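You operate a simulated robot arm through the tools that you are given. There is no shell and no other tool. Be economical: measure what you need, move in short steps, check, and stop when the job is done.

The job below is to be done with a simulated robot arm. You get a single attempt, and the scene is never put back.

## Task
Soap the washing pad and rub the greasy smear off the worktop.
Fine: one pump of dish soap on the pad; pad back where it lay. What is to be rubbed or washed off counts as gone when no trace of it is left.

It is judged by the outcome, as a careful person would: the job done as asked, and still so three seconds after it is handed in. It fails if anything else is knocked over, pushed out of place, dropped, spilled or broken.

## Robot
A 7-joint arm with a two-finger parallel gripper, fixed in place. Base frame: the origin is at the foot of the arm, x ahead of it, y to its left, z up; the work surface is at about z = 0.9. Lengths are in m, angles in rad, forces in N, time in s.
With the tool pointing down near the work surface it reaches from about 0.24 to 0.68 m from the base axis. Its first joint turns from -1.152 to 1.152 rad. Payload 2.4 kg.
The tool frame sits at the grasp point between the pads (the TCP): z along the fingers, y along the line on which they close. The tips reach 0.03 m beyond it. The gripper opens to 0.094 m. The fingers are 0.028 m wide and 0.01 m thick; the gripper's body (0.05 by 0.096 m) begins 0.055 m behind the TCP.
Orientation is told as [roll, pitch, yaw] about the base's x, y, z axes, in that order, counted from this pose: with the fingers straight down and closing along the base's y, the tool's x points along the base's -x, its y along +y and its z along -z.

## Interface
- The arm moves only by the tool play_rows. Its argument "moves" is a list of rows, each a list of 3 entries, a list of its own where there are three numbers: the closure in counts, from 0 (fully open) to 255 (shut), then the shift along the base's x, y, z in m, then the turn, a rotation vector about the base's x, y, z in rad. In form: [[claw, [tx, ty, tz], [rx, ry, rz]], ...]. A call has 1 to 10 rows; each row shifts and turns the commanded pose from where the row before left it. Rows are played at 5 a second. More than 0.05 m and 0.15 rad between two rows, or a gripper value outside its range, and nothing of the call is played. A pose out of reach is approached as far as the arm can. The call stops where the force on the tool passes 40 N (or 10 N more than at its start, if that is more) or the arm is blocked; 0.2 s more then pass. Each finger travels about 0.153 m/s and halts on what it meets, pressing with about 42 N; the grip force reading is that of the motor and also rises with nothing between the fingers. The clock runs only during rows and for 0.2 s after the last one: add rows that do not move to give the fingers time. The reply holds the time, the measured pose of the TCP, the force on the tool along the base axes, the opening and the grip force, in the units named above and with some noise, with the torque about the TCP (base axes, N m) and any sound that the robot's microphone picked up.
- Cameras (640 x 400 px; columns grow to the right, rows downward): "scene" is fixed at [0.053, 0.4836, 1.4624]; the picture's right is [-0.54, -0.84, 0.00], its down [-0.41, 0.26, -0.87] and it looks along [0.73, -0.47, -0.49] (base axes); focal length 321 px, centre (320, 200). "wrist" rides on the gripper at [0.076, 0.014, -0.102] in the tool frame; the picture's right is [-0.18, 0.98, 0.00], its down [-0.75, -0.14, -0.64] and it looks along [-0.63, -0.12, 0.77] (tool axes); focal length 243 px, centre (320, 200). There is no depth. A picture from a camera that has moved, and an enlarged one, comes with that camera's place and axes in the base frame and with its lens. The place of the scene camera against the robot may be out by one fixed shift of up to 0.025 m in any direction.
- get_image(camera): a new picture of that camera. It takes no simulated time.
- enlarge(camera, box): a new picture of the part [left, top, right, bottom] of that camera's present view, enlarged. It takes no simulated time.
- job_done(): hands the job in; it is judged then, once.

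Go step by step. Nothing tells you positions but the pictures and the camera data: compare them with the known pose of the tool, close in by small moves and look again before you grip or let go. The budget is 120 turns and 68 pictures, counting those below and the enlarged ones. Unless the task says otherwise, let go and move clear before handing in, and close with one line.

The tools are called after "Request:" by a JSON object that holds its "api" and its "payload". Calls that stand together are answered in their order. play_rows: Moves the arm, as the interface text tells. Its arguments: {"type":"object","properties":{"moves":{"type":"array"}},"required":["moves"]} The other tools are called the same way: get_image (camera) takes a picture; enlarge (camera, box) takes an enlarged picture of a part of a camera's view; job_done () hands the job in.

At the start:

```text
clock: 0.0
eef_pos: [0.4376, -0.0504, 1.2497]
ee_rot: [0.0, 0.001, 0.001]
contact_force: [1.5, -0.1, 1.1]
moment: [-0.03, -0.01, 0.02]
gripper_width: 0.0942
gripper_force: 0.1
```

scene: 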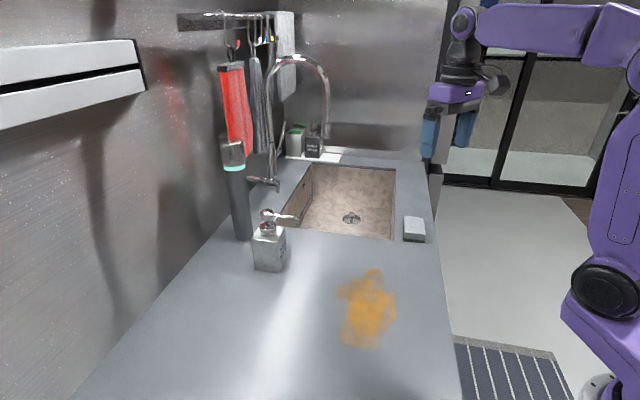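
wrist: 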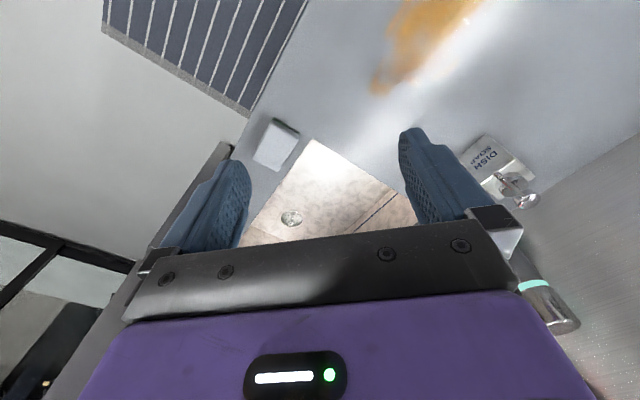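

I see the grey pad on the right of the sink, the soap bottle near the back wall with its nozzle pointing roughly right, and the orange smear at about (0.42, 0.12). I will zoom in on the pad and bottle to measure them.

Request:
{"api": "enlarge", "payload": {"camera": "scene", "box": [220, 190, 340, 290]}}

Request:
{"api": "enlarge", "payload": {"camera": "scene", "box": [380, 190, 460, 260]}}

Request:
{"api": "enlarge", "payload": {"camera": "wrist", "box": [220, 90, 560, 240]}}

```text
4.00 times, centred on (280, 240) of scene
camera zoom: at [0.053, 0.4836, 1.4624], right [-0.54, -0.84, 0.0], down [-0.41, 0.26, -0.87], along [0.73, -0.47, -0.49], focal length 1285 px, centre (480, 40)
```

zoom: 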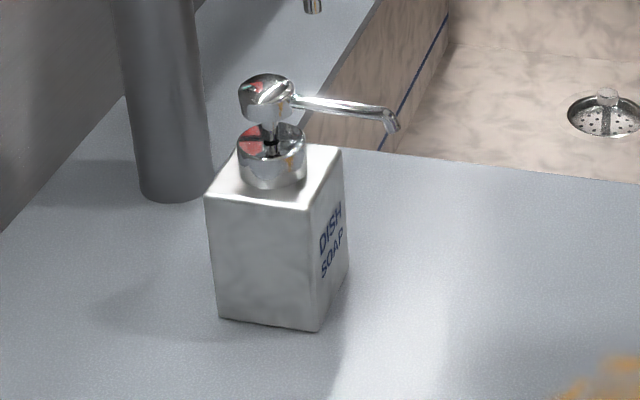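

```text
5.71 times, centred on (420, 225) of scene
camera zoom: at [0.053, 0.4836, 1.4624], right [-0.54, -0.84, 0.0], down [-0.41, 0.26, -0.87], along [0.73, -0.47, -0.49], focal length 1835 px, centre (-251, 57)
```

zoom: 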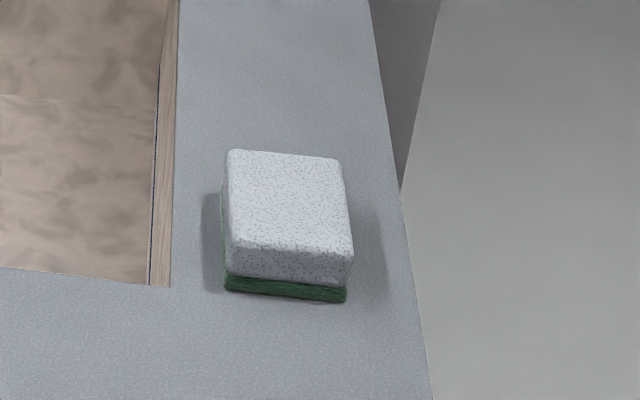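

```text
1.88 times, centred on (390, 165) of wrist
camera zoom: at [0.3601, -0.0369, 1.3514], right [0.18, 0.98, 0.0], down [0.75, -0.14, 0.64], along [0.63, -0.12, -0.77], focal length 457 px, centre (188, 266)
```

zoom: 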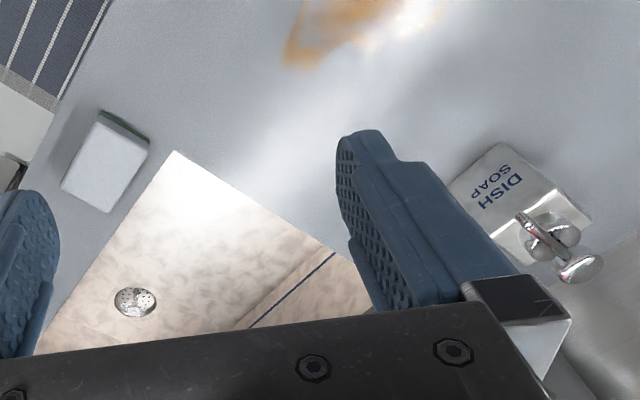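

The pad is about 9 × 5.5 × 3 cm, turned about 45°, near (0.56, -0.16). The pump head is near (0.67, 0.25, 1.06) and the nozzle sticks out towards the arm. I move over the pad and turn the gripper to line up with it.

Request:
{"api": "play_rows", "payload": {"moves": [[0, [0.019, -0.0167, -0.028], [0, 0, -0.13]], [0, [0.019, -0.0167, -0.028], [0, 0, -0.13]], [0, [0.019, -0.0167, -0.028], [0, 0, -0.13]], [0, [0.019, -0.0167, -0.028], [0, 0, -0.13]], [0, [0.019, -0.0167, -0.028], [0, 0, -0.13]], [0, [0.019, -0.0167, -0.028], [0, 0, -0.13]], [0, [0, 0, 0], [0, 0, 0]], [0, [0, 0, 0], [0, 0, 0]]]}}

Request:
{"api": "get_image", "payload": {"camera": "wrist"}}

Request:
{"api": "get_image", "payload": {"camera": "scene"}}

```text
clock: 1.8
eef_pos: [0.5516, -0.1514, 1.0827]
ee_rot: [0.0, 0.0, -0.78]
contact_force: [-0.7, -0.5, 0.3]
moment: [-0.04, -0.01, 0.03]
gripper_width: 0.0937
gripper_force: 0.1
```

```text
62 pictures are left
camera wrist: at [0.5059, -0.0883, 1.1827], right [0.82, 0.57, 0.0], down [0.44, -0.63, 0.64], along [0.37, -0.53, -0.77], focal length 243 px, centre (320, 200)
```

wrist: 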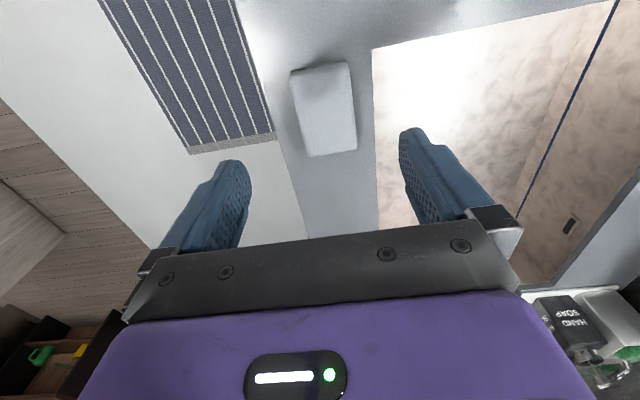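

```text
61 pictures are left
```

scene: 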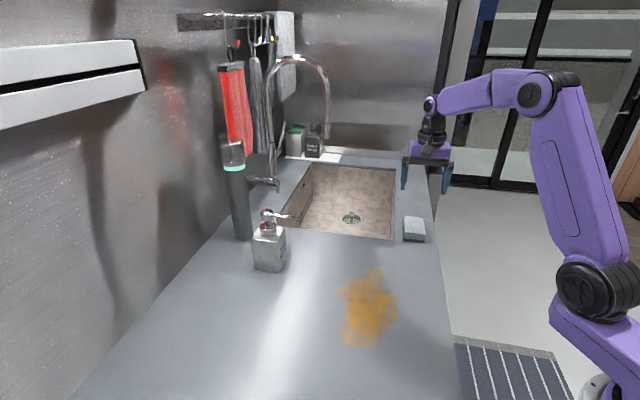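

From the wrist view, the pad's centre is at about (0.566, -0.161), with its long side along (0.707, -0.707). I go down at its near end so the other end stays free to go under the nozzle, and grip.

Request:
{"api": "play_rows", "payload": {"moves": [[0, [-0.0036, 0.0084, -0.03], [0, 0, 0]], [0, [0, 0, -0.04], [0, 0, 0]], [0, [0, 0, -0.04], [0, 0, 0]], [0, [0, 0, -0.0345], [0, 0, 0]], [0, [0, 0, 0], [0, 0, 0]], [0, [0, 0, 0], [0, 0, 0]]]}}

Request:
{"api": "get_image", "payload": {"camera": "wrist"}}

Request:
{"api": "enlarge", "payload": {"camera": "scene", "box": [370, 170, 470, 260]}}

```text
clock: 3.2
eef_pos: [0.5477, -0.1422, 0.9364]
ee_rot: [-0.001, -0.001, -0.78]
contact_force: [-0.1, 0.2, -0.2]
moment: [0.0, 0.02, 0.0]
gripper_width: 0.0938
gripper_force: 0.0
```

```text
60 pictures are left
camera wrist: at [0.502, -0.0792, 1.0383], right [0.82, 0.57, 0.0], down [0.44, -0.63, 0.64], along [0.37, -0.53, -0.77], focal length 243 px, centre (320, 200)
```

wrist: 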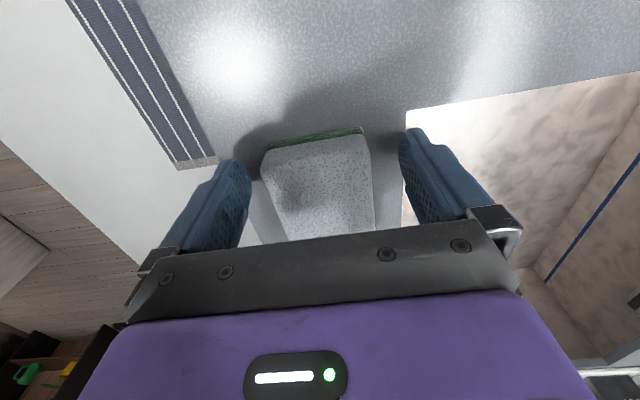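

```text
4.44 times, centred on (420, 215) of scene
camera zoom: at [0.053, 0.4836, 1.4624], right [-0.54, -0.84, 0.0], down [-0.41, 0.26, -0.87], along [0.73, -0.47, -0.49], focal length 1427 px, centre (-124, 133)
```

zoom: 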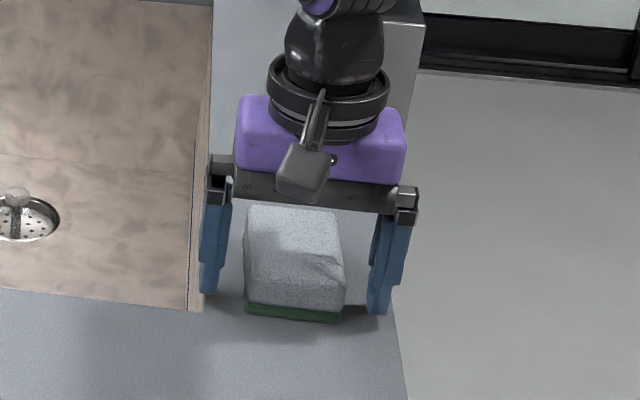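

The fingers straddle the pad evenly, so I close on it with a moderate closure.

Request:
{"api": "play_rows", "payload": {"moves": [[70, [0, 0, 0], [0, 0, 0]], [120, [0, 0, 0], [0, 0, 0]], [145, [0, 0, 0], [0, 0, 0]], [145, [0, 0, 0], [0, 0, 0]], [145, [0, 0, 0], [0, 0, 0]]]}}

```text
clock: 4.4
eef_pos: [0.5482, -0.1421, 0.9363]
ee_rot: [0.0, 0.001, -0.78]
contact_force: [0.2, -0.3, 0.5]
moment: [-0.01, 0.05, 0.01]
gripper_width: 0.0586
gripper_force: 42.0
```

The pad is gripped at 5.9 cm wide. I lift it clear, then turn by 90° and move towards the front of the bottle, keeping my distance.

Request:
{"api": "play_rows", "payload": {"moves": [[145, [0, 0, 0.02], [0, 0, 0]], [145, [0, 0, 0.05], [0, 0, 0]], [145, [0, 0, 0.05], [0, 0, 0]], [145, [0, 0, 0.03], [0, 0, 0]], [145, [-0.01, 0.02, 0], [0, 0, 0.14]], [145, [-0.01, 0.02, 0], [0, 0, 0.14]], [145, [-0.01, 0.02, 0], [0, 0, 0.14]], [145, [-0.01, 0.02, 0], [0, 0, 0.14]]]}}

Request:
{"api": "play_rows", "payload": {"moves": [[145, [-0.01, 0.02, 0], [0, 0, 0.145]], [145, [-0.01, 0.02, 0], [0, 0, 0.145]], [145, [-0.01, 0.02, 0], [0, 0, 0.145]], [145, [0, 0.02, 0], [0, 0, 0.145]], [145, [0, 0.02, 0], [0, 0, 0.145]], [145, [0, 0.02, 0], [0, 0, 0.145]], [145, [0, 0, 0], [0, 0, 0.14]], [145, [0, 0, 0], [0, 0, 0]], [145, [0, 0, 0], [0, 0, 0]]]}}

Request:
{"api": "get_image", "payload": {"camera": "wrist"}}

Request:
{"api": "get_image", "payload": {"camera": "scene"}}

```text
clock: 6.2
eef_pos: [0.5082, -0.0616, 1.0864]
ee_rot: [0.0, 0.001, -0.218]
contact_force: [0.3, 0.4, -1.0]
moment: [-0.01, -0.01, -0.03]
gripper_width: 0.0587
gripper_force: 41.9
```

```text
clock: 8.2
eef_pos: [0.4777, 0.0582, 1.0866]
ee_rot: [0.001, -0.001, 0.793]
contact_force: [0.3, -0.1, -0.3]
moment: [0.0, 0.02, -0.02]
gripper_width: 0.0586
gripper_force: 42.1
```

```text
58 pictures are left
camera wrist: at [0.413, 0.0129, 1.1892], right [-0.57, 0.82, 0.0], down [0.63, 0.44, 0.64], along [0.53, 0.37, -0.77], focal length 243 px, centre (320, 200)
```

wrist: 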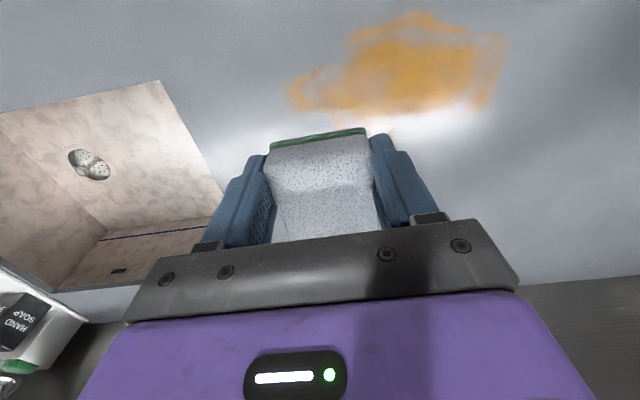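

```text
57 pictures are left
```

scene: 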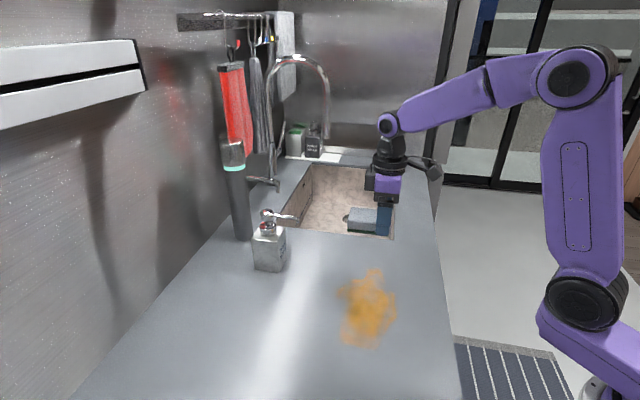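

The gripper hides the bottle from the wrist camera here. I turn back partway to get a clear wrist view of the nozzle from close by.

Request:
{"api": "play_rows", "payload": {"moves": [[145, [0.0, 0.0, 0.01], [0, 0, -0.14]], [145, [0.0, 0.0, 0.01], [0, 0, -0.14]], [145, [0.0, 0.0, 0.01], [0, 0, -0.14]], [145, [0.0, 0.0, 0.01], [0, 0, -0.14]], [145, [0.0, 0.01, 0], [0, 0, -0.14]], [145, [0.0, 0.01, 0], [0, 0, -0.14]], [145, [0.0, 0.01, 0], [0, 0, -0.14]], [145, [0.0, 0.01, 0], [0, 0, -0.14]], [145, [0, 0, 0], [0, 0, -0.14]], [145, [0, 0, 0], [0, 0, -0.13]]]}}

Request:
{"api": "get_image", "payload": {"camera": "wrist"}}

```text
clock: 10.4
eef_pos: [0.4779, 0.0983, 1.1272]
ee_rot: [0.0, 0.0, -0.603]
contact_force: [0.3, 0.0, -0.5]
moment: [0.0, 0.01, 0.0]
gripper_width: 0.0586
gripper_force: 42.1
```

```text
56 pictures are left
camera wrist: at [0.4218, 0.152, 1.2288], right [0.71, 0.71, 0.0], down [0.54, -0.54, 0.64], along [0.45, -0.45, -0.77], focal length 243 px, centre (320, 200)
```

wrist: 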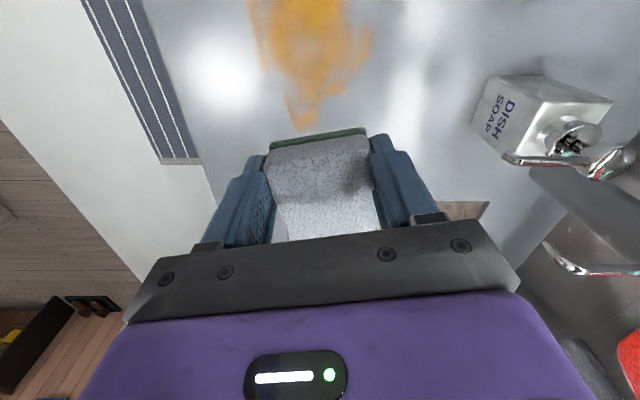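

Request:
{"api": "enlarge", "payload": {"camera": "wrist", "box": [460, 50, 640, 210]}}

```text
2.50 times, centred on (550, 130) of wrist
camera zoom: at [0.4218, 0.152, 1.2288], right [0.71, 0.71, 0.0], down [0.54, -0.54, 0.64], along [0.45, -0.45, -0.77], focal length 606 px, centre (-255, 375)
```

zoom: 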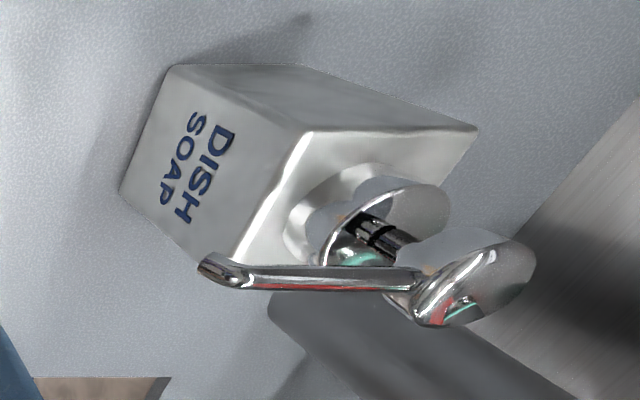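

Two wrist views agree: the nozzle tip is at about (0.612, 0.190, 1.04), the head at about (0.668, 0.248, 1.055), and the bottle's front face is centred at (0.647, 0.227). I will bring the pad in low from the front so its free end slides under the nozzle.

Request:
{"api": "play_rows", "payload": {"moves": [[145, [0.0027, -0.0015, -0.0127], [0, 0, 0.139]], [145, [0.0027, -0.0015, -0.0127], [0, 0, 0.139]], [145, [0.0027, -0.0015, -0.0127], [0, 0, 0.139]], [145, [0.0027, -0.0015, -0.0127], [0, 0, 0.139]], [145, [0.0027, -0.0015, -0.0127], [0, 0, 0.139]], [145, [0.0027, -0.0015, -0.0127], [0, 0, 0.139]], [145, [0.0027, -0.0015, -0.0127], [0, 0, 0.139]], [145, [0.0027, -0.0015, -0.0127], [0, 0, 0.139]], [145, [0.0027, -0.0015, -0.0127], [0, 0, 0.139]], [145, [0.0027, -0.0015, -0.0127], [0, 0, 0.137]]]}}

Request:
{"api": "play_rows", "payload": {"moves": [[145, [0.0, 0.0, -0.03], [0, 0, 0]], [145, [0.0, 0.0, -0.025], [0, 0, 0]], [145, [0.02, 0.02, 0], [0, 0, 0]], [145, [0.02, 0.02, 0], [0, 0, 0]], [145, [0, 0, 0], [0, 0, 0]]]}}

Request:
{"api": "enlarge", "payload": {"camera": "scene", "box": [220, 150, 420, 290]}}

```text
clock: 12.6
eef_pos: [0.5058, 0.0831, 1.0001]
ee_rot: [0.0, 0.0, 0.79]
contact_force: [-0.4, -0.7, 0.0]
moment: [0.04, 0.04, 0.03]
gripper_width: 0.0586
gripper_force: 41.9
```

```text
clock: 13.8
eef_pos: [0.5444, 0.1229, 0.9461]
ee_rot: [-0.001, 0.0, 0.789]
contact_force: [0.3, 0.0, -0.7]
moment: [0.0, -0.01, -0.02]
gripper_width: 0.0584
gripper_force: 42.1
```

```text
2.86 times, centred on (320, 220) of scene
camera zoom: at [0.053, 0.4836, 1.4624], right [-0.54, -0.84, 0.0], down [-0.41, 0.26, -0.87], along [0.73, -0.47, -0.49], focal length 918 px, centre (320, 143)
```

zoom: 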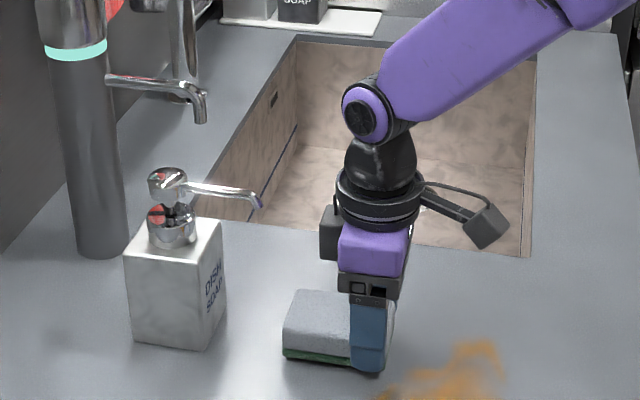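

A black block high on the gripper sticks out towards the nozzle, so I stay a little further out, with the nozzle about 2 cm inside the pad's free end. I advance, then look.

Request:
{"api": "play_rows", "payload": {"moves": [[145, [0.01, 0.01, 0], [0, 0, 0]], [145, [0.011, 0.01, 0], [0, 0, 0]], [145, [0.008, 0.0085, 0], [0, 0, 0]], [145, [0, 0, 0], [0, 0, 0]]]}}

Request:
{"api": "enlarge", "payload": {"camera": "scene", "box": [220, 150, 420, 290]}}

```text
clock: 14.8
eef_pos: [0.5741, 0.1522, 0.9451]
ee_rot: [-0.001, 0.0, 0.788]
contact_force: [0.3, -0.4, 0.1]
moment: [0.0, 0.01, -0.01]
gripper_width: 0.0587
gripper_force: 42.0
```

```text
2.86 times, centred on (320, 220) of scene
camera zoom: at [0.053, 0.4836, 1.4624], right [-0.54, -0.84, 0.0], down [-0.41, 0.26, -0.87], along [0.73, -0.47, -0.49], focal length 918 px, centre (320, 143)
```

zoom: 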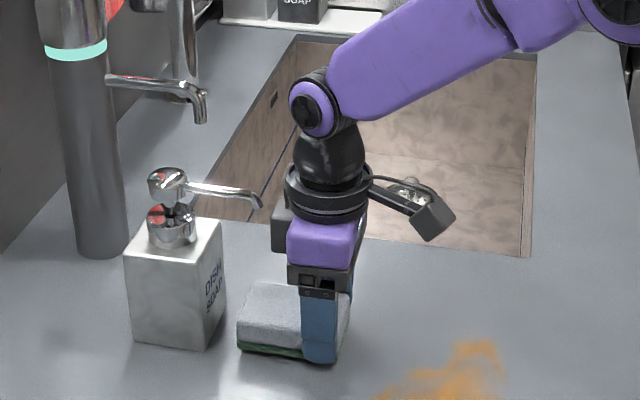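

The nozzle tip sits above the pad's free end with the gripper clear of it. I lower the pad to the worktop, open, and back straight out.

Request:
{"api": "play_rows", "payload": {"moves": [[145, [0, 0, -0.005], [0, 0, 0]], [145, [0, 0, -0.0035], [0, 0, 0]], [145, [0, 0, 0], [0, 0, 0]], [100, [0, 0, 0], [0, 0, 0]], [50, [0, 0, 0], [0, 0, 0]], [0, [0, 0, 0], [0, 0, 0]], [0, [0, 0, 0], [0, 0, 0]]]}}

Request:
{"api": "play_rows", "payload": {"moves": [[0, [-0.02, -0.02, 0.0], [0, 0, 0]], [0, [-0.03, -0.03, 0], [0, 0, 0]], [0, [-0.03, -0.03, 0], [0, 0, 0]], [0, [-0.01, -0.01, 0.03], [0, 0, 0]], [0, [0, 0, 0.045], [0, 0, 0]], [0, [0, 0, 0.045], [0, 0, 0]], [0, [0, 0, 0.045], [0, 0, 0]], [0, [0, 0, 0], [0, 0, 0]]]}}

Request:
{"api": "enlarge", "payload": {"camera": "scene", "box": [220, 150, 420, 290]}}

Request:
{"api": "get_image", "payload": {"camera": "wrist"}}

```text
clock: 16.4
eef_pos: [0.5735, 0.1514, 0.936]
ee_rot: [-0.001, 0.0, 0.788]
contact_force: [0.5, 0.6, 0.1]
moment: [0.01, 0.04, -0.02]
gripper_width: 0.0941
gripper_force: 0.1
```

```text
clock: 18.2
eef_pos: [0.4839, 0.0617, 1.1005]
ee_rot: [-0.001, 0.001, 0.789]
contact_force: [-1.0, -0.3, 0.5]
moment: [0.01, 0.03, 0.02]
gripper_width: 0.0937
gripper_force: 0.1
```

```text
2.86 times, centred on (320, 220) of scene
camera zoom: at [0.053, 0.4836, 1.4624], right [-0.54, -0.84, 0.0], down [-0.41, 0.26, -0.87], along [0.73, -0.47, -0.49], focal length 918 px, centre (320, 143)
```

zoom: 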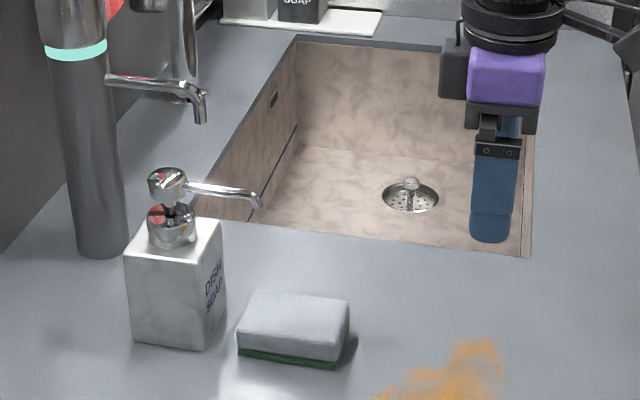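

```text
51 pictures are left
camera wrist: at [0.4183, 0.0171, 1.2021], right [-0.57, 0.82, 0.0], down [0.63, 0.43, 0.64], along [0.53, 0.36, -0.77], focal length 243 px, centre (320, 200)
```

wrist: 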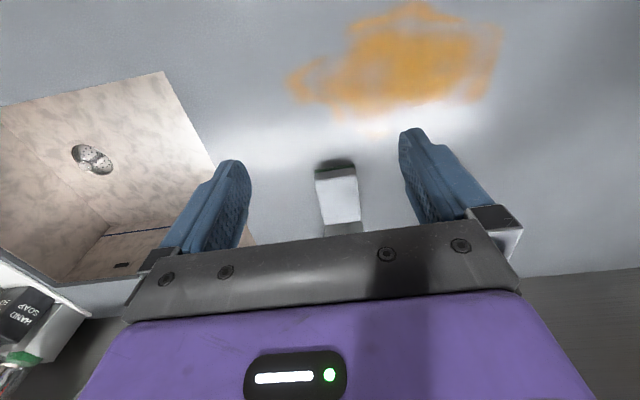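

The pad stayed put under the nozzle. Now I close the fingers, tilt slightly outward for reach, and move to a point above the pump head.

Request:
{"api": "play_rows", "payload": {"moves": [[100, [0, 0, 0.025], [0, 0, -0.144]], [200, [0, 0, 0.025], [0, 0, -0.144]], [255, [0, 0, 0.025], [0, 0, -0.144]], [255, [0.02, 0.02, 0.0], [0.0521, -0.1407, 0]], [255, [0.02, 0.02, 0.0], [0.0521, -0.1407, 0]], [255, [0.03, 0.03, 0], [0, 0, 0]], [255, [0.03, 0.03, 0], [0, 0, 0]], [255, [0.03, 0.03, 0], [0, 0, 0]], [255, [0.02, 0.025, 0], [0, 0, 0]], [255, [0, 0, 0], [0, 0, 0]]]}}

Request:
{"api": "enlarge", "payload": {"camera": "scene", "box": [200, 100, 400, 290]}}

Request:
{"api": "get_image", "payload": {"camera": "wrist"}}

```text
clock: 20.4
eef_pos: [0.6348, 0.2156, 1.1761]
ee_rot: [0.0, -0.3, 0.356]
contact_force: [-0.1, -0.5, 0.2]
moment: [-0.01, -0.04, 0.01]
gripper_width: 0.0
gripper_force: 33.3
```

```text
2.11 times, centred on (300, 195) of scene
camera zoom: at [0.053, 0.4836, 1.4624], right [-0.54, -0.84, 0.0], down [-0.41, 0.26, -0.87], along [0.73, -0.47, -0.49], focal length 676 px, centre (362, 210)
```

zoom: 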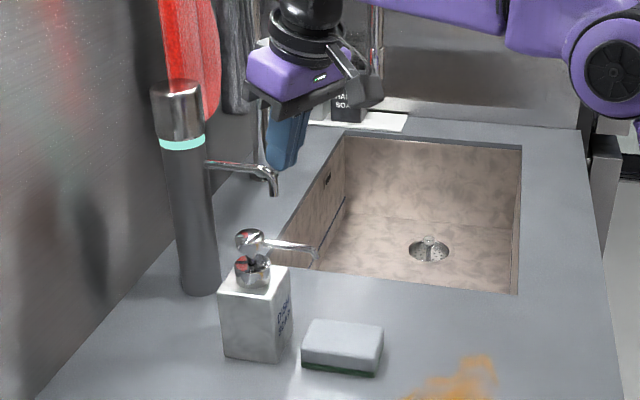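

```text
49 pictures are left
camera wrist: at [0.5311, 0.1926, 1.2512], right [-0.18, 0.98, 0.05], down [0.55, 0.05, 0.84], along [0.82, 0.18, -0.55], focal length 243 px, centre (320, 200)
```

wrist: 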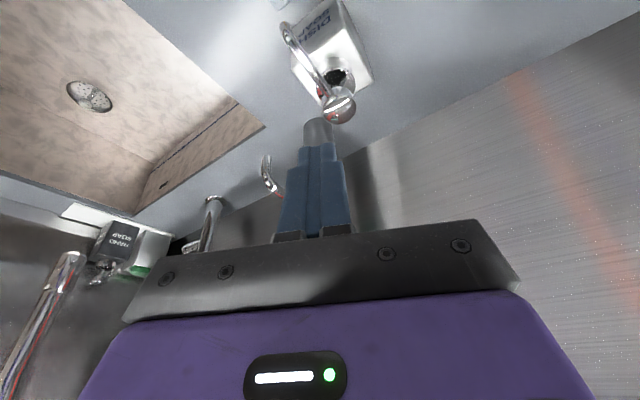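

The head re-measures at about (0.664, 0.246). I shift over it, drop to just above, and check.

Request:
{"api": "play_rows", "payload": {"moves": [[255, [0.011, 0.0135, 0], [0, 0, 0]], [255, [0.011, 0.0135, 0], [0, 0, 0]], [255, [0, 0, -0.03], [0, 0, 0]], [255, [0, 0, -0.03], [0, 0, 0]], [255, [0, 0, -0.01], [0, 0, 0]], [255, [0, 0, 0], [0, 0, 0]]]}}

Request:
{"api": "enlarge", "payload": {"camera": "scene", "box": [220, 150, 340, 290]}}

Request:
{"api": "enlarge", "payload": {"camera": "wrist", "box": [240, 20, 440, 180]}}

```text
clock: 21.8
eef_pos: [0.6559, 0.2429, 1.1063]
ee_rot: [0.002, -0.3, 0.356]
contact_force: [-0.1, -0.9, 0.0]
moment: [0.02, 0.01, 0.0]
gripper_width: 0.0001
gripper_force: 32.5
```

```text
2.86 times, centred on (280, 220) of scene
camera zoom: at [0.053, 0.4836, 1.4624], right [-0.54, -0.84, 0.0], down [-0.41, 0.26, -0.87], along [0.73, -0.47, -0.49], focal length 918 px, centre (434, 143)
```

zoom: 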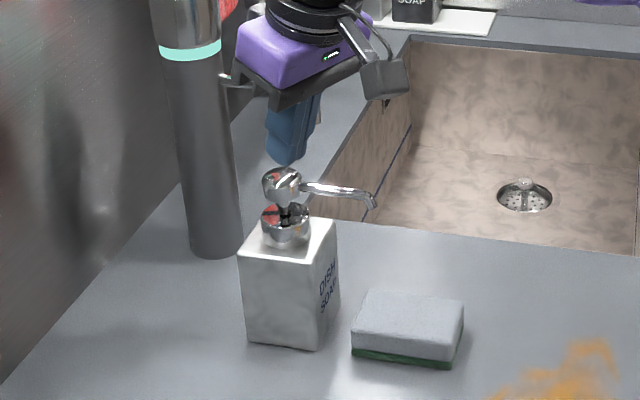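

```text
2.50 times, centred on (340, 100) of wrist
camera zoom: at [0.5535, 0.2204, 1.1812], right [-0.18, 0.98, 0.05], down [0.55, 0.05, 0.84], along [0.82, 0.18, -0.55], focal length 606 px, centre (270, 450)
```

zoom: 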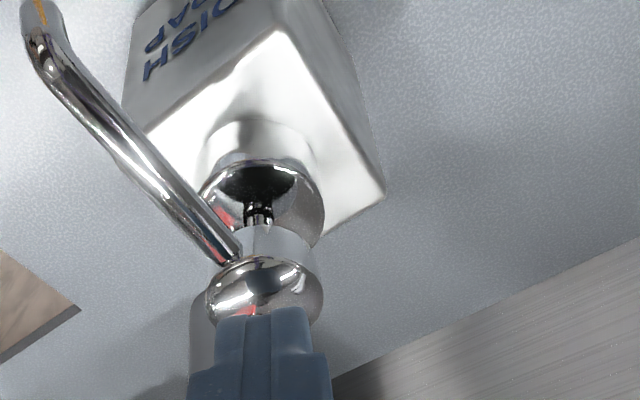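

The closed fingertips are centred over the pump head, about 2 cm above it. I press straight down in small steps and watch the force.

Request:
{"api": "play_rows", "payload": {"moves": [[255, [0, 0, -0.012], [0, 0, 0]], [255, [0, 0, -0.005], [0, 0, 0]], [255, [0, 0, -0.004], [0, 0, 0]], [255, [0, 0, -0.004], [0, 0, 0]], [255, [0, 0, 0], [0, 0, 0]]]}}

Request:
{"api": "enlarge", "payload": {"camera": "scene", "box": [220, 150, 340, 290]}}

```text
clock: 23.0
eef_pos: [0.6557, 0.2431, 1.082]
ee_rot: [0.001, -0.303, 0.355]
contact_force: [0.5, 0.0, 2.4]
moment: [-0.02, -0.03, 0.03]
gripper_width: 0.0001
gripper_force: 32.4
```

```text
2.86 times, centred on (280, 220) of scene
camera zoom: at [0.053, 0.4836, 1.4624], right [-0.54, -0.84, 0.0], down [-0.41, 0.26, -0.87], along [0.73, -0.47, -0.49], focal length 918 px, centre (434, 143)
```

zoom: 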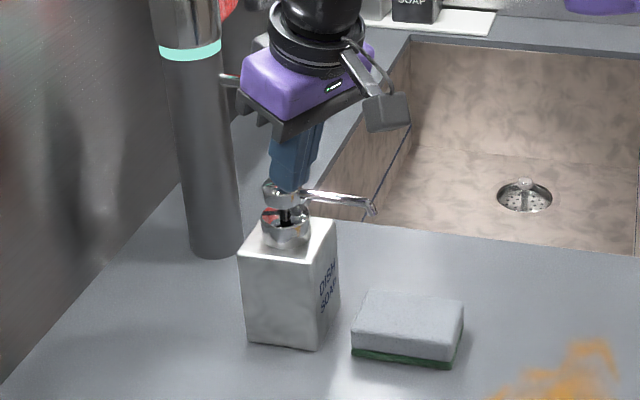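

Contact is light and the head has just begun to go down, so I keep pressing.

Request:
{"api": "play_rows", "payload": {"moves": [[255, [0, 0, -0.004], [0, 0, 0]], [255, [0, 0, -0.004], [0, 0, 0]], [255, [0, 0, -0.003], [0, 0, 0]], [255, [0, 0, 0], [0, 0, 0]]]}}

Request:
{"api": "enlarge", "payload": {"camera": "scene", "box": [220, 150, 340, 290]}}

```text
clock: 24.0
eef_pos: [0.6563, 0.2437, 1.0739]
ee_rot: [0.0, -0.306, 0.357]
contact_force: [-8.8, -4.7, 25.9]
moment: [-0.15, 0.15, 0.02]
gripper_width: 0.0
gripper_force: 32.8
```

```text
2.86 times, centred on (280, 220) of scene
camera zoom: at [0.0522, 0.4832, 1.4626], right [-0.54, -0.84, 0.0], down [-0.41, 0.26, -0.87], along [0.74, -0.47, -0.49], focal length 918 px, centre (434, 143)
```

zoom: 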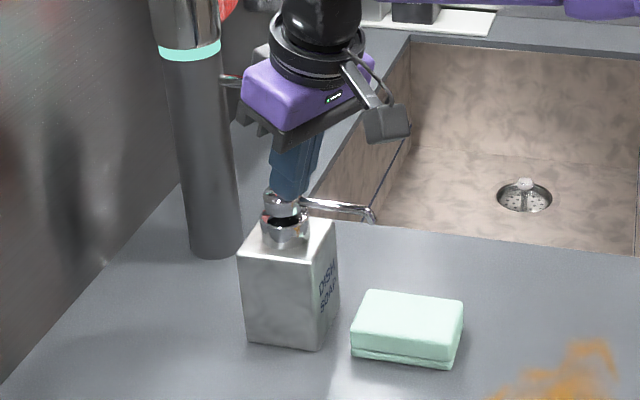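

The pump bottomed out at about 26 N and the pad changed colour all over, so it is soaped. I lift straight off and check the bottle.

Request:
{"api": "play_rows", "payload": {"moves": [[255, [0, 0, 0.005], [0, 0, 0]], [255, [0, 0, 0.006], [0, 0, 0]], [255, [0, 0, 0.02], [0, 0, 0]], [255, [0, 0, 0.04], [0, 0, 0]], [255, [0, 0, 0.03], [0, 0, 0]], [255, [-0.03, -0.03, 0], [0, 0, 0]], [255, [-0.03, -0.03, 0], [0, 0, 0]], [200, [-0.03, -0.03, 0], [-0.0521, 0.1407, 0]], [100, [-0.03, -0.03, 0], [-0.0521, 0.1407, 0]], [0, [0, 0, 0], [0, 0, 0]]]}}

Request:
{"api": "enlarge", "payload": {"camera": "scene", "box": [220, 150, 420, 290]}}

```text
clock: 26.2
eef_pos: [0.5339, 0.1214, 1.1709]
ee_rot: [0.0, 0.001, 0.357]
contact_force: [-0.4, -0.9, -0.4]
moment: [-0.02, 0.01, 0.01]
gripper_width: 0.0942
gripper_force: 0.0
```

```text
2.86 times, centred on (320, 220) of scene
camera zoom: at [0.053, 0.4836, 1.4624], right [-0.54, -0.84, 0.0], down [-0.41, 0.26, -0.87], along [0.73, -0.47, -0.49], focal length 918 px, centre (320, 143)
```

zoom: 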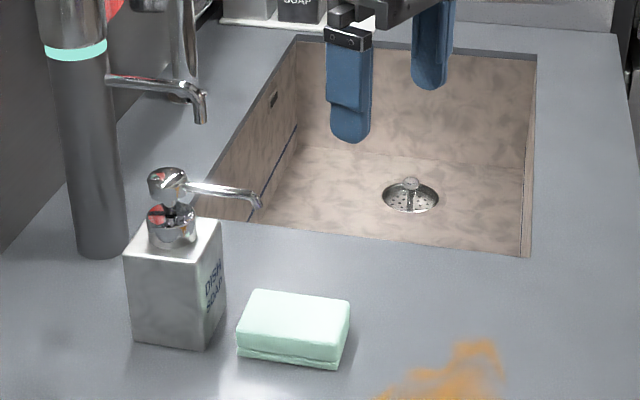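

The bottle and pad are where they were. I go back for the pad the same way: down in front, then slide forward with the fingers on either side of it, and grip.

Request:
{"api": "play_rows", "payload": {"moves": [[0, [-0.017, -0.02, 0], [0, 0, 0.144]], [0, [-0.017, -0.02, 0], [0, 0, 0.144]], [0, [-0.0164, -0.02, 0], [0, 0, 0.144]], [0, [0, 0, -0.045], [0, 0, 0]], [0, [0, 0, -0.045], [0, 0, 0]], [0, [0, 0, -0.045], [0, 0, 0]], [0, [0, 0, -0.045], [0, 0, 0]], [0, [0, 0, -0.045], [0, 0, 0]], [0, [0, 0, -0.008], [0, 0, 0]], [0, [0, 0, 0], [0, 0, 0]]]}}

Request:
{"api": "play_rows", "payload": {"moves": [[0, [0.025, 0.025, 0], [0, 0, 0]], [0, [0.025, 0.025, 0], [0, 0, 0]], [0, [0.02, 0.02, 0], [0, 0, 0]], [0, [0.018, 0.018, 0], [0, 0, 0]], [0, [0, 0, 0], [0, 0, 0]]]}}

Request:
{"api": "enlarge", "payload": {"camera": "scene", "box": [220, 150, 420, 290]}}

Request:
{"api": "get_image", "payload": {"camera": "wrist"}}

```text
clock: 28.4
eef_pos: [0.4863, 0.0649, 0.9384]
ee_rot: [-0.001, -0.001, 0.789]
contact_force: [0.4, 0.1, 0.3]
moment: [-0.03, -0.02, -0.02]
gripper_width: 0.0941
gripper_force: 0.1
```

```text
clock: 29.6
eef_pos: [0.5755, 0.1521, 0.9388]
ee_rot: [0.001, 0.0, 0.788]
contact_force: [0.2, 0.3, -0.5]
moment: [0.02, -0.04, -0.01]
gripper_width: 0.0938
gripper_force: 0.1
```

```text
2.86 times, centred on (320, 220) of scene
camera zoom: at [0.053, 0.4836, 1.4624], right [-0.54, -0.84, 0.0], down [-0.41, 0.26, -0.87], along [0.73, -0.47, -0.49], focal length 918 px, centre (320, 143)
```

zoom: 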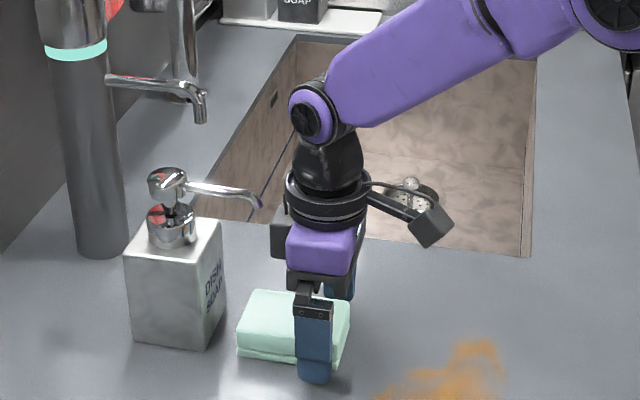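

```text
42 pictures are left
camera wrist: at [0.51, 0.1068, 1.0403], right [-0.57, 0.82, 0.0], down [0.63, 0.43, 0.64], along [0.53, 0.36, -0.77], focal length 243 px, centre (320, 200)
```

wrist: 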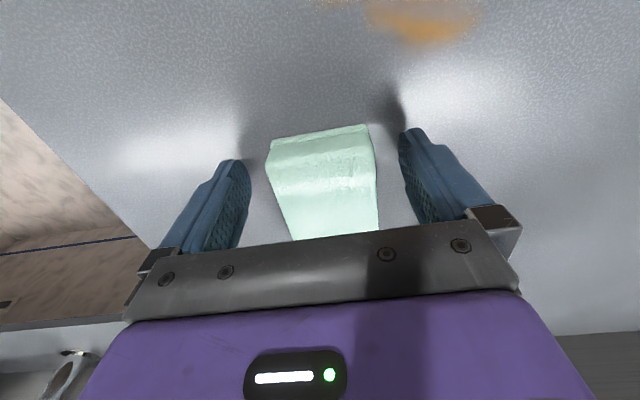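

The fingers straddle the soaped pad. I grip, lift slightly, back out and set it down in the middle of the smear, where I can re-grip it at its centre for rubbing.

Request:
{"api": "play_rows", "payload": {"moves": [[70, [0, 0, 0], [0, 0, 0]], [145, [0, 0, 0], [0, 0, 0]], [145, [0, 0, 0], [0, 0, 0]], [145, [0, 0, 0], [0, 0, 0]], [145, [0, 0, 0.012], [0, 0, 0]], [145, [-0.025, -0.025, 0], [0, 0, 0]], [145, [-0.025, -0.025, 0], [0, 0, 0]], [145, [-0.041, -0.003, 0], [0, 0, 0]], [145, [-0.041, -0.003, 0], [0, 0, 0]], [145, [-0.041, -0.0035, 0], [0, 0, 0]]]}}

Request:
{"api": "play_rows", "payload": {"moves": [[145, [0, 0, -0.006], [0, 0, 0]], [145, [0, 0, -0.006], [0, 0, 0]], [145, [0, 0, 0], [0, 0, 0]], [100, [0, 0, 0], [0, 0, 0]], [40, [0, 0, 0], [0, 0, 0]], [40, [0, 0, 0], [0, 0, 0]], [40, [0.009, 0.009, 0], [0, 0, 0]], [40, [0.009, 0.009, 0], [0, 0, 0]], [40, [0, 0, 0], [0, 0, 0]]]}}

Request:
{"api": "get_image", "payload": {"camera": "scene"}}

Request:
{"api": "get_image", "payload": {"camera": "wrist"}}

```text
clock: 31.8
eef_pos: [0.4001, 0.091, 0.9498]
ee_rot: [0.0, 0.0, 0.789]
contact_force: [-0.3, -0.9, 0.2]
moment: [-0.03, -0.03, 0.0]
gripper_width: 0.0584
gripper_force: 41.7
```

```text
clock: 33.8
eef_pos: [0.4196, 0.1094, 0.9378]
ee_rot: [0.001, -0.001, 0.789]
contact_force: [0.3, 0.4, 0.7]
moment: [0.0, -0.04, -0.01]
gripper_width: 0.0793
gripper_force: 0.1
```

```text
41 pictures are left
```

scene: 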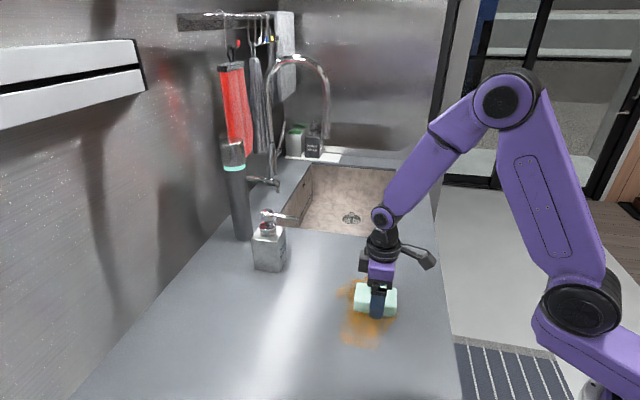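

```text
40 pictures are left
camera wrist: at [0.3537, 0.065, 1.0404], right [-0.57, 0.82, 0.0], down [0.63, 0.43, 0.64], along [0.53, 0.36, -0.77], focal length 243 px, centre (320, 200)
```

wrist: 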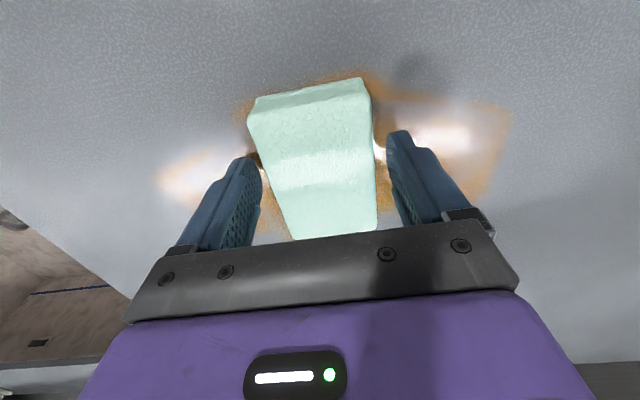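

Gripped centrally now, I press lightly and start rubbing along the smear's long direction.

Request:
{"api": "play_rows", "payload": {"moves": [[70, [0, 0, 0], [0, 0, 0]], [145, [0, 0, 0], [0, 0, 0]], [145, [0, 0, 0], [0, 0, 0]], [145, [0, 0, -0.003], [0, 0, 0]], [145, [-0.01, 0.01, 0], [0, 0, 0]], [145, [-0.015, 0.015, 0], [0, 0, 0]], [145, [0, 0, 0], [0, 0, 0]]]}}

Request:
{"api": "enlarge", "payload": {"camera": "scene", "box": [300, 220, 440, 360]}}

```text
clock: 34.9
eef_pos: [0.419, 0.1093, 0.9378]
ee_rot: [-0.002, 0.001, 0.788]
contact_force: [-3.9, -0.5, 11.8]
moment: [-0.03, 0.22, 0.06]
gripper_width: 0.0588
gripper_force: 41.8
stopped in row 5: the force on the tool passed its limit at 44 N (the readings are from after the stop); the commanded pose is now the measured one
```

```text
2.86 times, centred on (370, 290) of scene
camera zoom: at [0.0528, 0.4835, 1.4625], right [-0.54, -0.84, 0.0], down [-0.41, 0.26, -0.87], along [0.74, -0.47, -0.49], focal length 918 px, centre (177, -57)
```

zoom: 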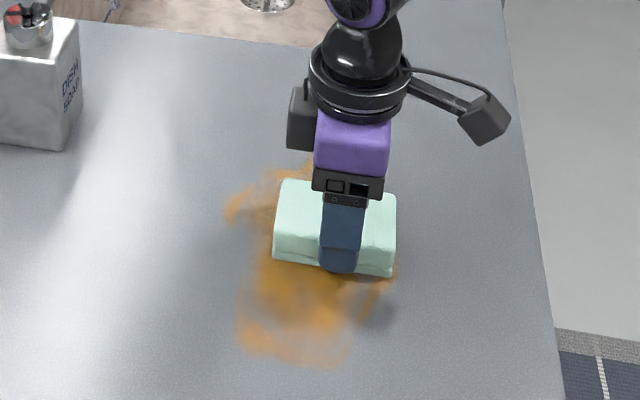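

Contact is stiff: 3 mm gave over 40 N. About 12 N remains at this height, which is good for rubbing, so I stroke sideways without lowering.

Request:
{"api": "play_rows", "payload": {"moves": [[145, [-0.01, 0.01, 0], [0, 0, 0]], [145, [-0.015, 0.015, 0], [0, 0, 0]], [145, [-0.015, 0.015, 0], [0, 0, 0]], [145, [-0.015, 0.015, 0], [0, 0, 0]], [145, [-0.015, 0.015, 0], [0, 0, 0]], [145, [0.015, -0.015, 0], [0, 0, 0]], [145, [0.015, -0.015, 0], [0, 0, 0]], [145, [0.02, -0.02, 0], [0, 0, 0]], [145, [0.02, -0.02, 0], [0, 0, 0]]]}}

Request:
{"api": "get_image", "payload": {"camera": "wrist"}}

```text
clock: 36.8
eef_pos: [0.4059, 0.1234, 0.9387]
ee_rot: [-0.003, -0.003, 0.789]
contact_force: [0.5, -3.5, 9.7]
moment: [-0.2, 0.08, -0.01]
gripper_width: 0.0587
gripper_force: 42.3
stopped in row 9: the force on the tool passed its limit at 42 N (the readings are from after the stop); the commanded pose is now the measured one
```

```text
38 pictures are left
camera wrist: at [0.3404, 0.0785, 1.0393], right [-0.57, 0.82, 0.0], down [0.63, 0.43, 0.65], along [0.53, 0.36, -0.76], focal length 243 px, centre (320, 200)
```

wrist: 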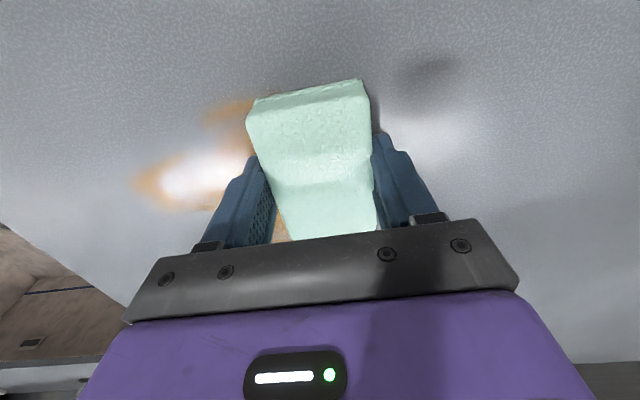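

It wipes off cleanly where the pad passes. I ease up by half a millimetre and continue towards the other end of the smear with smaller steps.

Request:
{"api": "play_rows", "payload": {"moves": [[145, [0.01, -0.01, 0.0005], [0, 0, 0]], [145, [0.012, -0.012, 0], [0, 0, 0]], [145, [0.012, -0.012, 0], [0, 0, 0]], [145, [0.012, -0.012, 0], [0, 0, 0]], [145, [0.012, -0.012, 0], [0, 0, 0]], [145, [0.012, -0.012, 0], [0, 0, 0]], [145, [0.012, -0.012, 0], [0, 0, 0]], [145, [0.012, -0.012, 0], [0, 0, 0]]]}}

Request:
{"api": "get_image", "payload": {"camera": "wrist"}}

Request:
{"api": "enlarge", "payload": {"camera": "scene", "box": [300, 220, 440, 360]}}

```text
clock: 38.6
eef_pos: [0.4993, 0.0297, 0.9374]
ee_rot: [0.001, -0.001, 0.789]
contact_force: [-3.0, 1.3, 6.4]
moment: [0.15, -0.01, 0.03]
gripper_width: 0.0587
gripper_force: 41.7
```

```text
37 pictures are left
camera wrist: at [0.4339, -0.0155, 1.0394], right [-0.57, 0.82, 0.0], down [0.63, 0.43, 0.64], along [0.53, 0.36, -0.77], focal length 243 px, centre (320, 200)
```

wrist: 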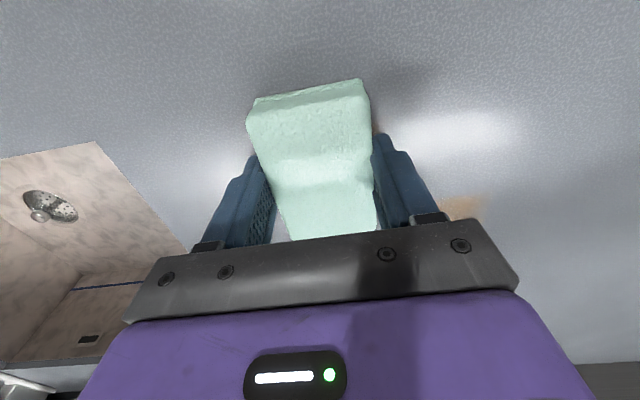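

```text
2.86 times, centred on (370, 290) of scene
camera zoom: at [0.0528, 0.4837, 1.4624], right [-0.54, -0.84, 0.0], down [-0.41, 0.26, -0.87], along [0.73, -0.47, -0.49], focal length 918 px, centre (177, -57)
```

zoom: 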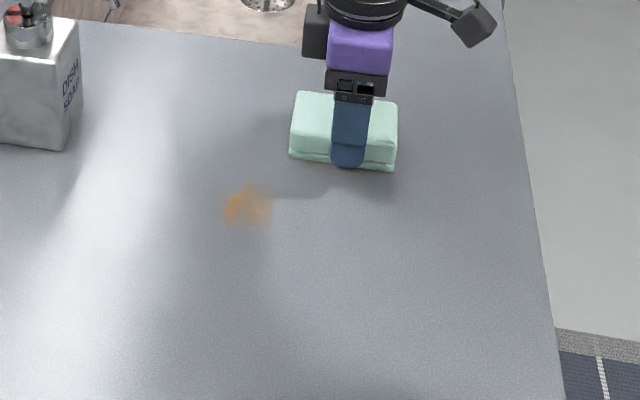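

Only a spot at about (0.488, 0.150) and a faint trace beside the pad remain. I go back over the trace and then rub across to the spot.

Request:
{"api": "play_rows", "payload": {"moves": [[145, [-0.012, 0.012, 0.0005], [0, 0, 0]], [145, [-0.012, 0.012, 0], [0, 0, 0]], [145, [-0.012, 0.012, 0], [0, 0, 0]], [145, [0.004, 0.014, 0], [0, 0, 0]], [145, [0.004, 0.014, 0], [0, 0, 0]], [145, [0.004, 0.014, 0], [0, 0, 0]], [145, [0.004, 0.014, 0], [0, 0, 0]], [145, [0.004, 0.014, 0], [0, 0, 0]], [145, [0.004, 0.014, 0], [0, 0, 0]]]}}

Request:
{"api": "enlarge", "payload": {"camera": "scene", "box": [300, 220, 440, 360]}}

```text
clock: 40.6
eef_pos: [0.4871, 0.1497, 0.9392]
ee_rot: [-0.001, -0.003, 0.789]
contact_force: [0.3, 0.2, 0.0]
moment: [-0.03, 0.0, 0.01]
gripper_width: 0.0586
gripper_force: 41.7
```

```text
2.86 times, centred on (370, 290) of scene
camera zoom: at [0.053, 0.4836, 1.4624], right [-0.54, -0.84, 0.0], down [-0.41, 0.26, -0.87], along [0.73, -0.47, -0.49], focal length 918 px, centre (177, -57)
```

zoom: 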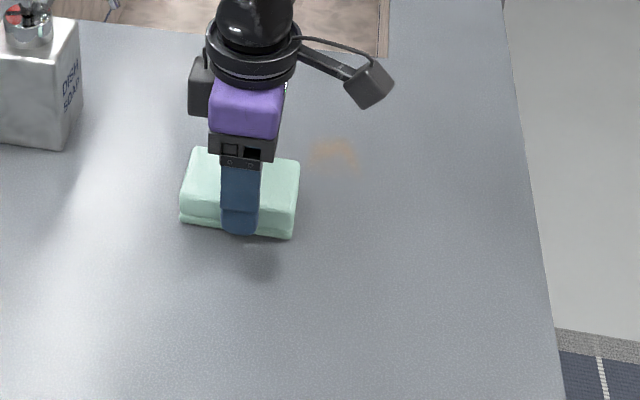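

Contact was lost as I raised slightly; a faint patch remains at about (0.49, 0.048). I press down 1.5 mm here and rub this spot back and forth.

Request:
{"api": "play_rows", "payload": {"moves": [[145, [0, 0, -0.001], [0, 0, 0]], [145, [-0.008, 0.008, -0.0005], [0, 0, 0]], [145, [-0.01, 0.01, 0], [0, 0, 0]], [145, [0.01, -0.01, 0], [0, 0, 0]], [145, [0.01, -0.01, 0], [0, 0, 0]], [145, [0.01, -0.01, 0], [0, 0, 0]], [145, [0.01, -0.01, 0], [0, 0, 0]]]}}

Request:
{"api": "enlarge", "payload": {"camera": "scene", "box": [300, 220, 440, 360]}}

```text
clock: 42.2
eef_pos: [0.5092, 0.1285, 0.9374]
ee_rot: [-0.001, -0.004, 0.789]
contact_force: [-6.6, 7.5, 22.0]
moment: [0.33, 0.28, -0.08]
gripper_width: 0.0585
gripper_force: 41.7
```

```text
2.86 times, centred on (370, 290) of scene
camera zoom: at [0.0525, 0.4837, 1.4624], right [-0.54, -0.84, 0.0], down [-0.41, 0.26, -0.87], along [0.74, -0.47, -0.49], focal length 918 px, centre (177, -57)
```

zoom: 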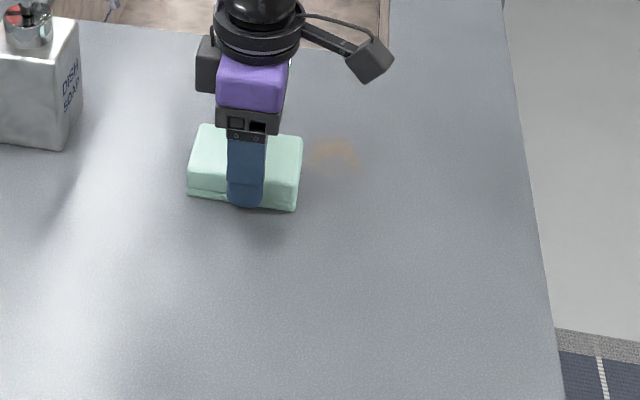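

That spot is gone. I now drag the pad over the last faint patch and rub there.

Request:
{"api": "play_rows", "payload": {"moves": [[145, [-0.005, -0.015, 0.0003], [0, 0, 0]], [145, [-0.005, -0.016, 0], [0, 0, 0]], [145, [-0.005, -0.016, 0], [0, 0, 0]], [145, [-0.005, -0.016, 0], [0, 0, 0]], [145, [-0.005, -0.016, 0], [0, 0, 0]], [145, [0.012, -0.012, 0], [0, 0, 0]], [145, [0.012, -0.012, 0], [0, 0, 0]], [145, [-0.012, 0.012, 0], [0, 0, 0]], [145, [-0.012, 0.012, 0], [0, 0, 0]]]}}

Request:
{"api": "enlarge", "payload": {"camera": "scene", "box": [300, 220, 440, 360]}}

```text
clock: 44.2
eef_pos: [0.4858, 0.0459, 0.9378]
ee_rot: [-0.002, -0.003, 0.787]
contact_force: [5.9, -7.2, 18.0]
moment: [-0.37, 0.03, 0.12]
gripper_width: 0.0587
gripper_force: 41.8
```

```text
2.86 times, centred on (370, 290) of scene
camera zoom: at [0.053, 0.4833, 1.4625], right [-0.54, -0.84, 0.0], down [-0.41, 0.26, -0.87], along [0.73, -0.47, -0.49], focal length 918 px, centre (177, -57)
```

zoom: 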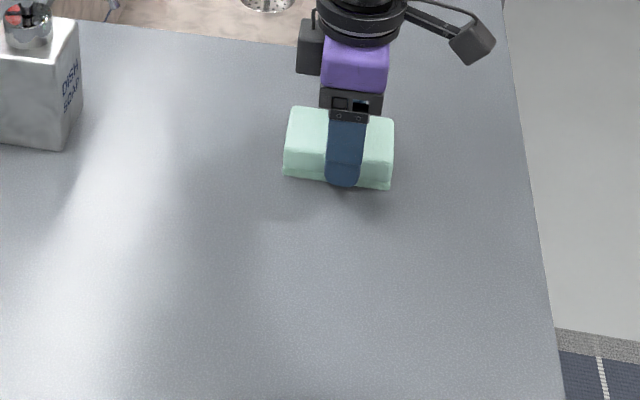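

No smear is visible in this view. I lift the pad and look closely at the whole area.

Request:
{"api": "play_rows", "payload": {"moves": [[145, [0.0, 0.0, 0.02], [0, 0, 0]], [145, [0.0, 0.0, 0.05], [0, 0, 0]], [145, [0.0, 0.0, 0.05], [0, 0, 0]], [145, [0.0, -0.03, 0.03], [0, 0, 0]], [145, [0.0, -0.03, 0.0], [0, 0, 0]], [145, [0.0, 0.0, 0.0], [0, 0, 0]]]}}

Request:
{"api": "enlarge", "payload": {"camera": "scene", "box": [310, 210, 430, 290]}}

Request:
{"api": "enlarge", "payload": {"camera": "scene", "box": [310, 280, 430, 360]}}

Request:
{"api": "get_image", "payload": {"camera": "wrist"}}

```text
clock: 45.6
eef_pos: [0.4837, -0.0107, 1.0883]
ee_rot: [-0.001, -0.003, 0.79]
contact_force: [0.6, 0.1, -0.6]
moment: [0.01, 0.0, 0.0]
gripper_width: 0.0586
gripper_force: 41.9
```

```text
5.00 times, centred on (370, 250) of scene
camera zoom: at [0.053, 0.4836, 1.4624], right [-0.54, -0.84, 0.0], down [-0.41, 0.26, -0.87], along [0.73, -0.47, -0.49], focal length 1606 px, centre (70, -50)
```

zoom: 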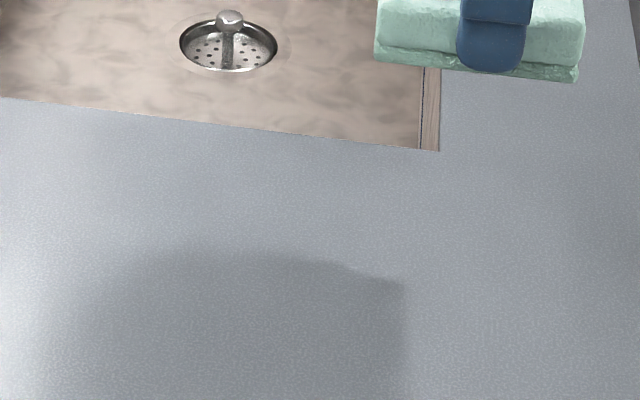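

```text
5.00 times, centred on (370, 320) of scene
camera zoom: at [0.053, 0.4836, 1.4624], right [-0.54, -0.84, 0.0], down [-0.41, 0.26, -0.87], along [0.73, -0.47, -0.49], focal length 1606 px, centre (70, -400)
```

zoom: 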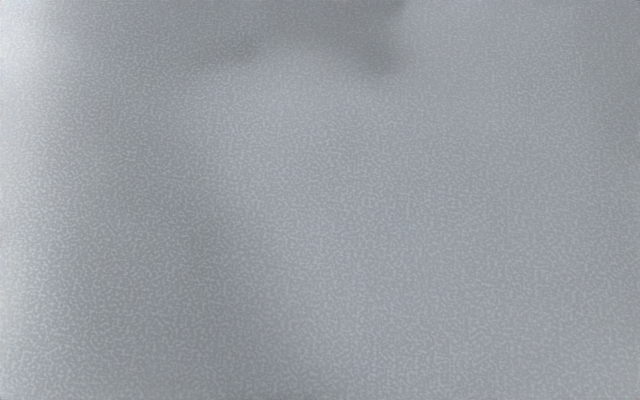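

```text
30 pictures are left
camera wrist: at [0.4191, -0.0559, 1.1898], right [-0.57, 0.82, 0.0], down [0.63, 0.43, 0.64], along [0.53, 0.36, -0.77], focal length 243 px, centre (320, 200)
```

wrist: 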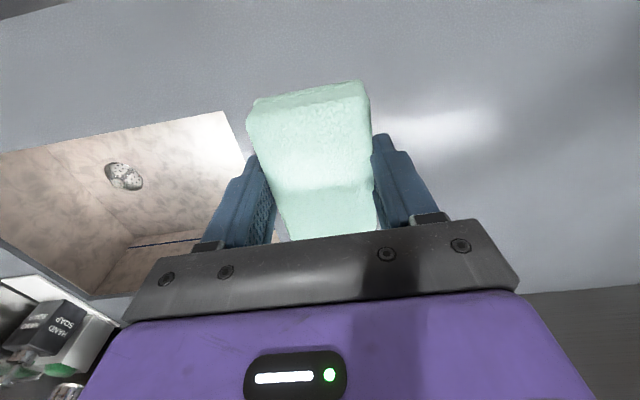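

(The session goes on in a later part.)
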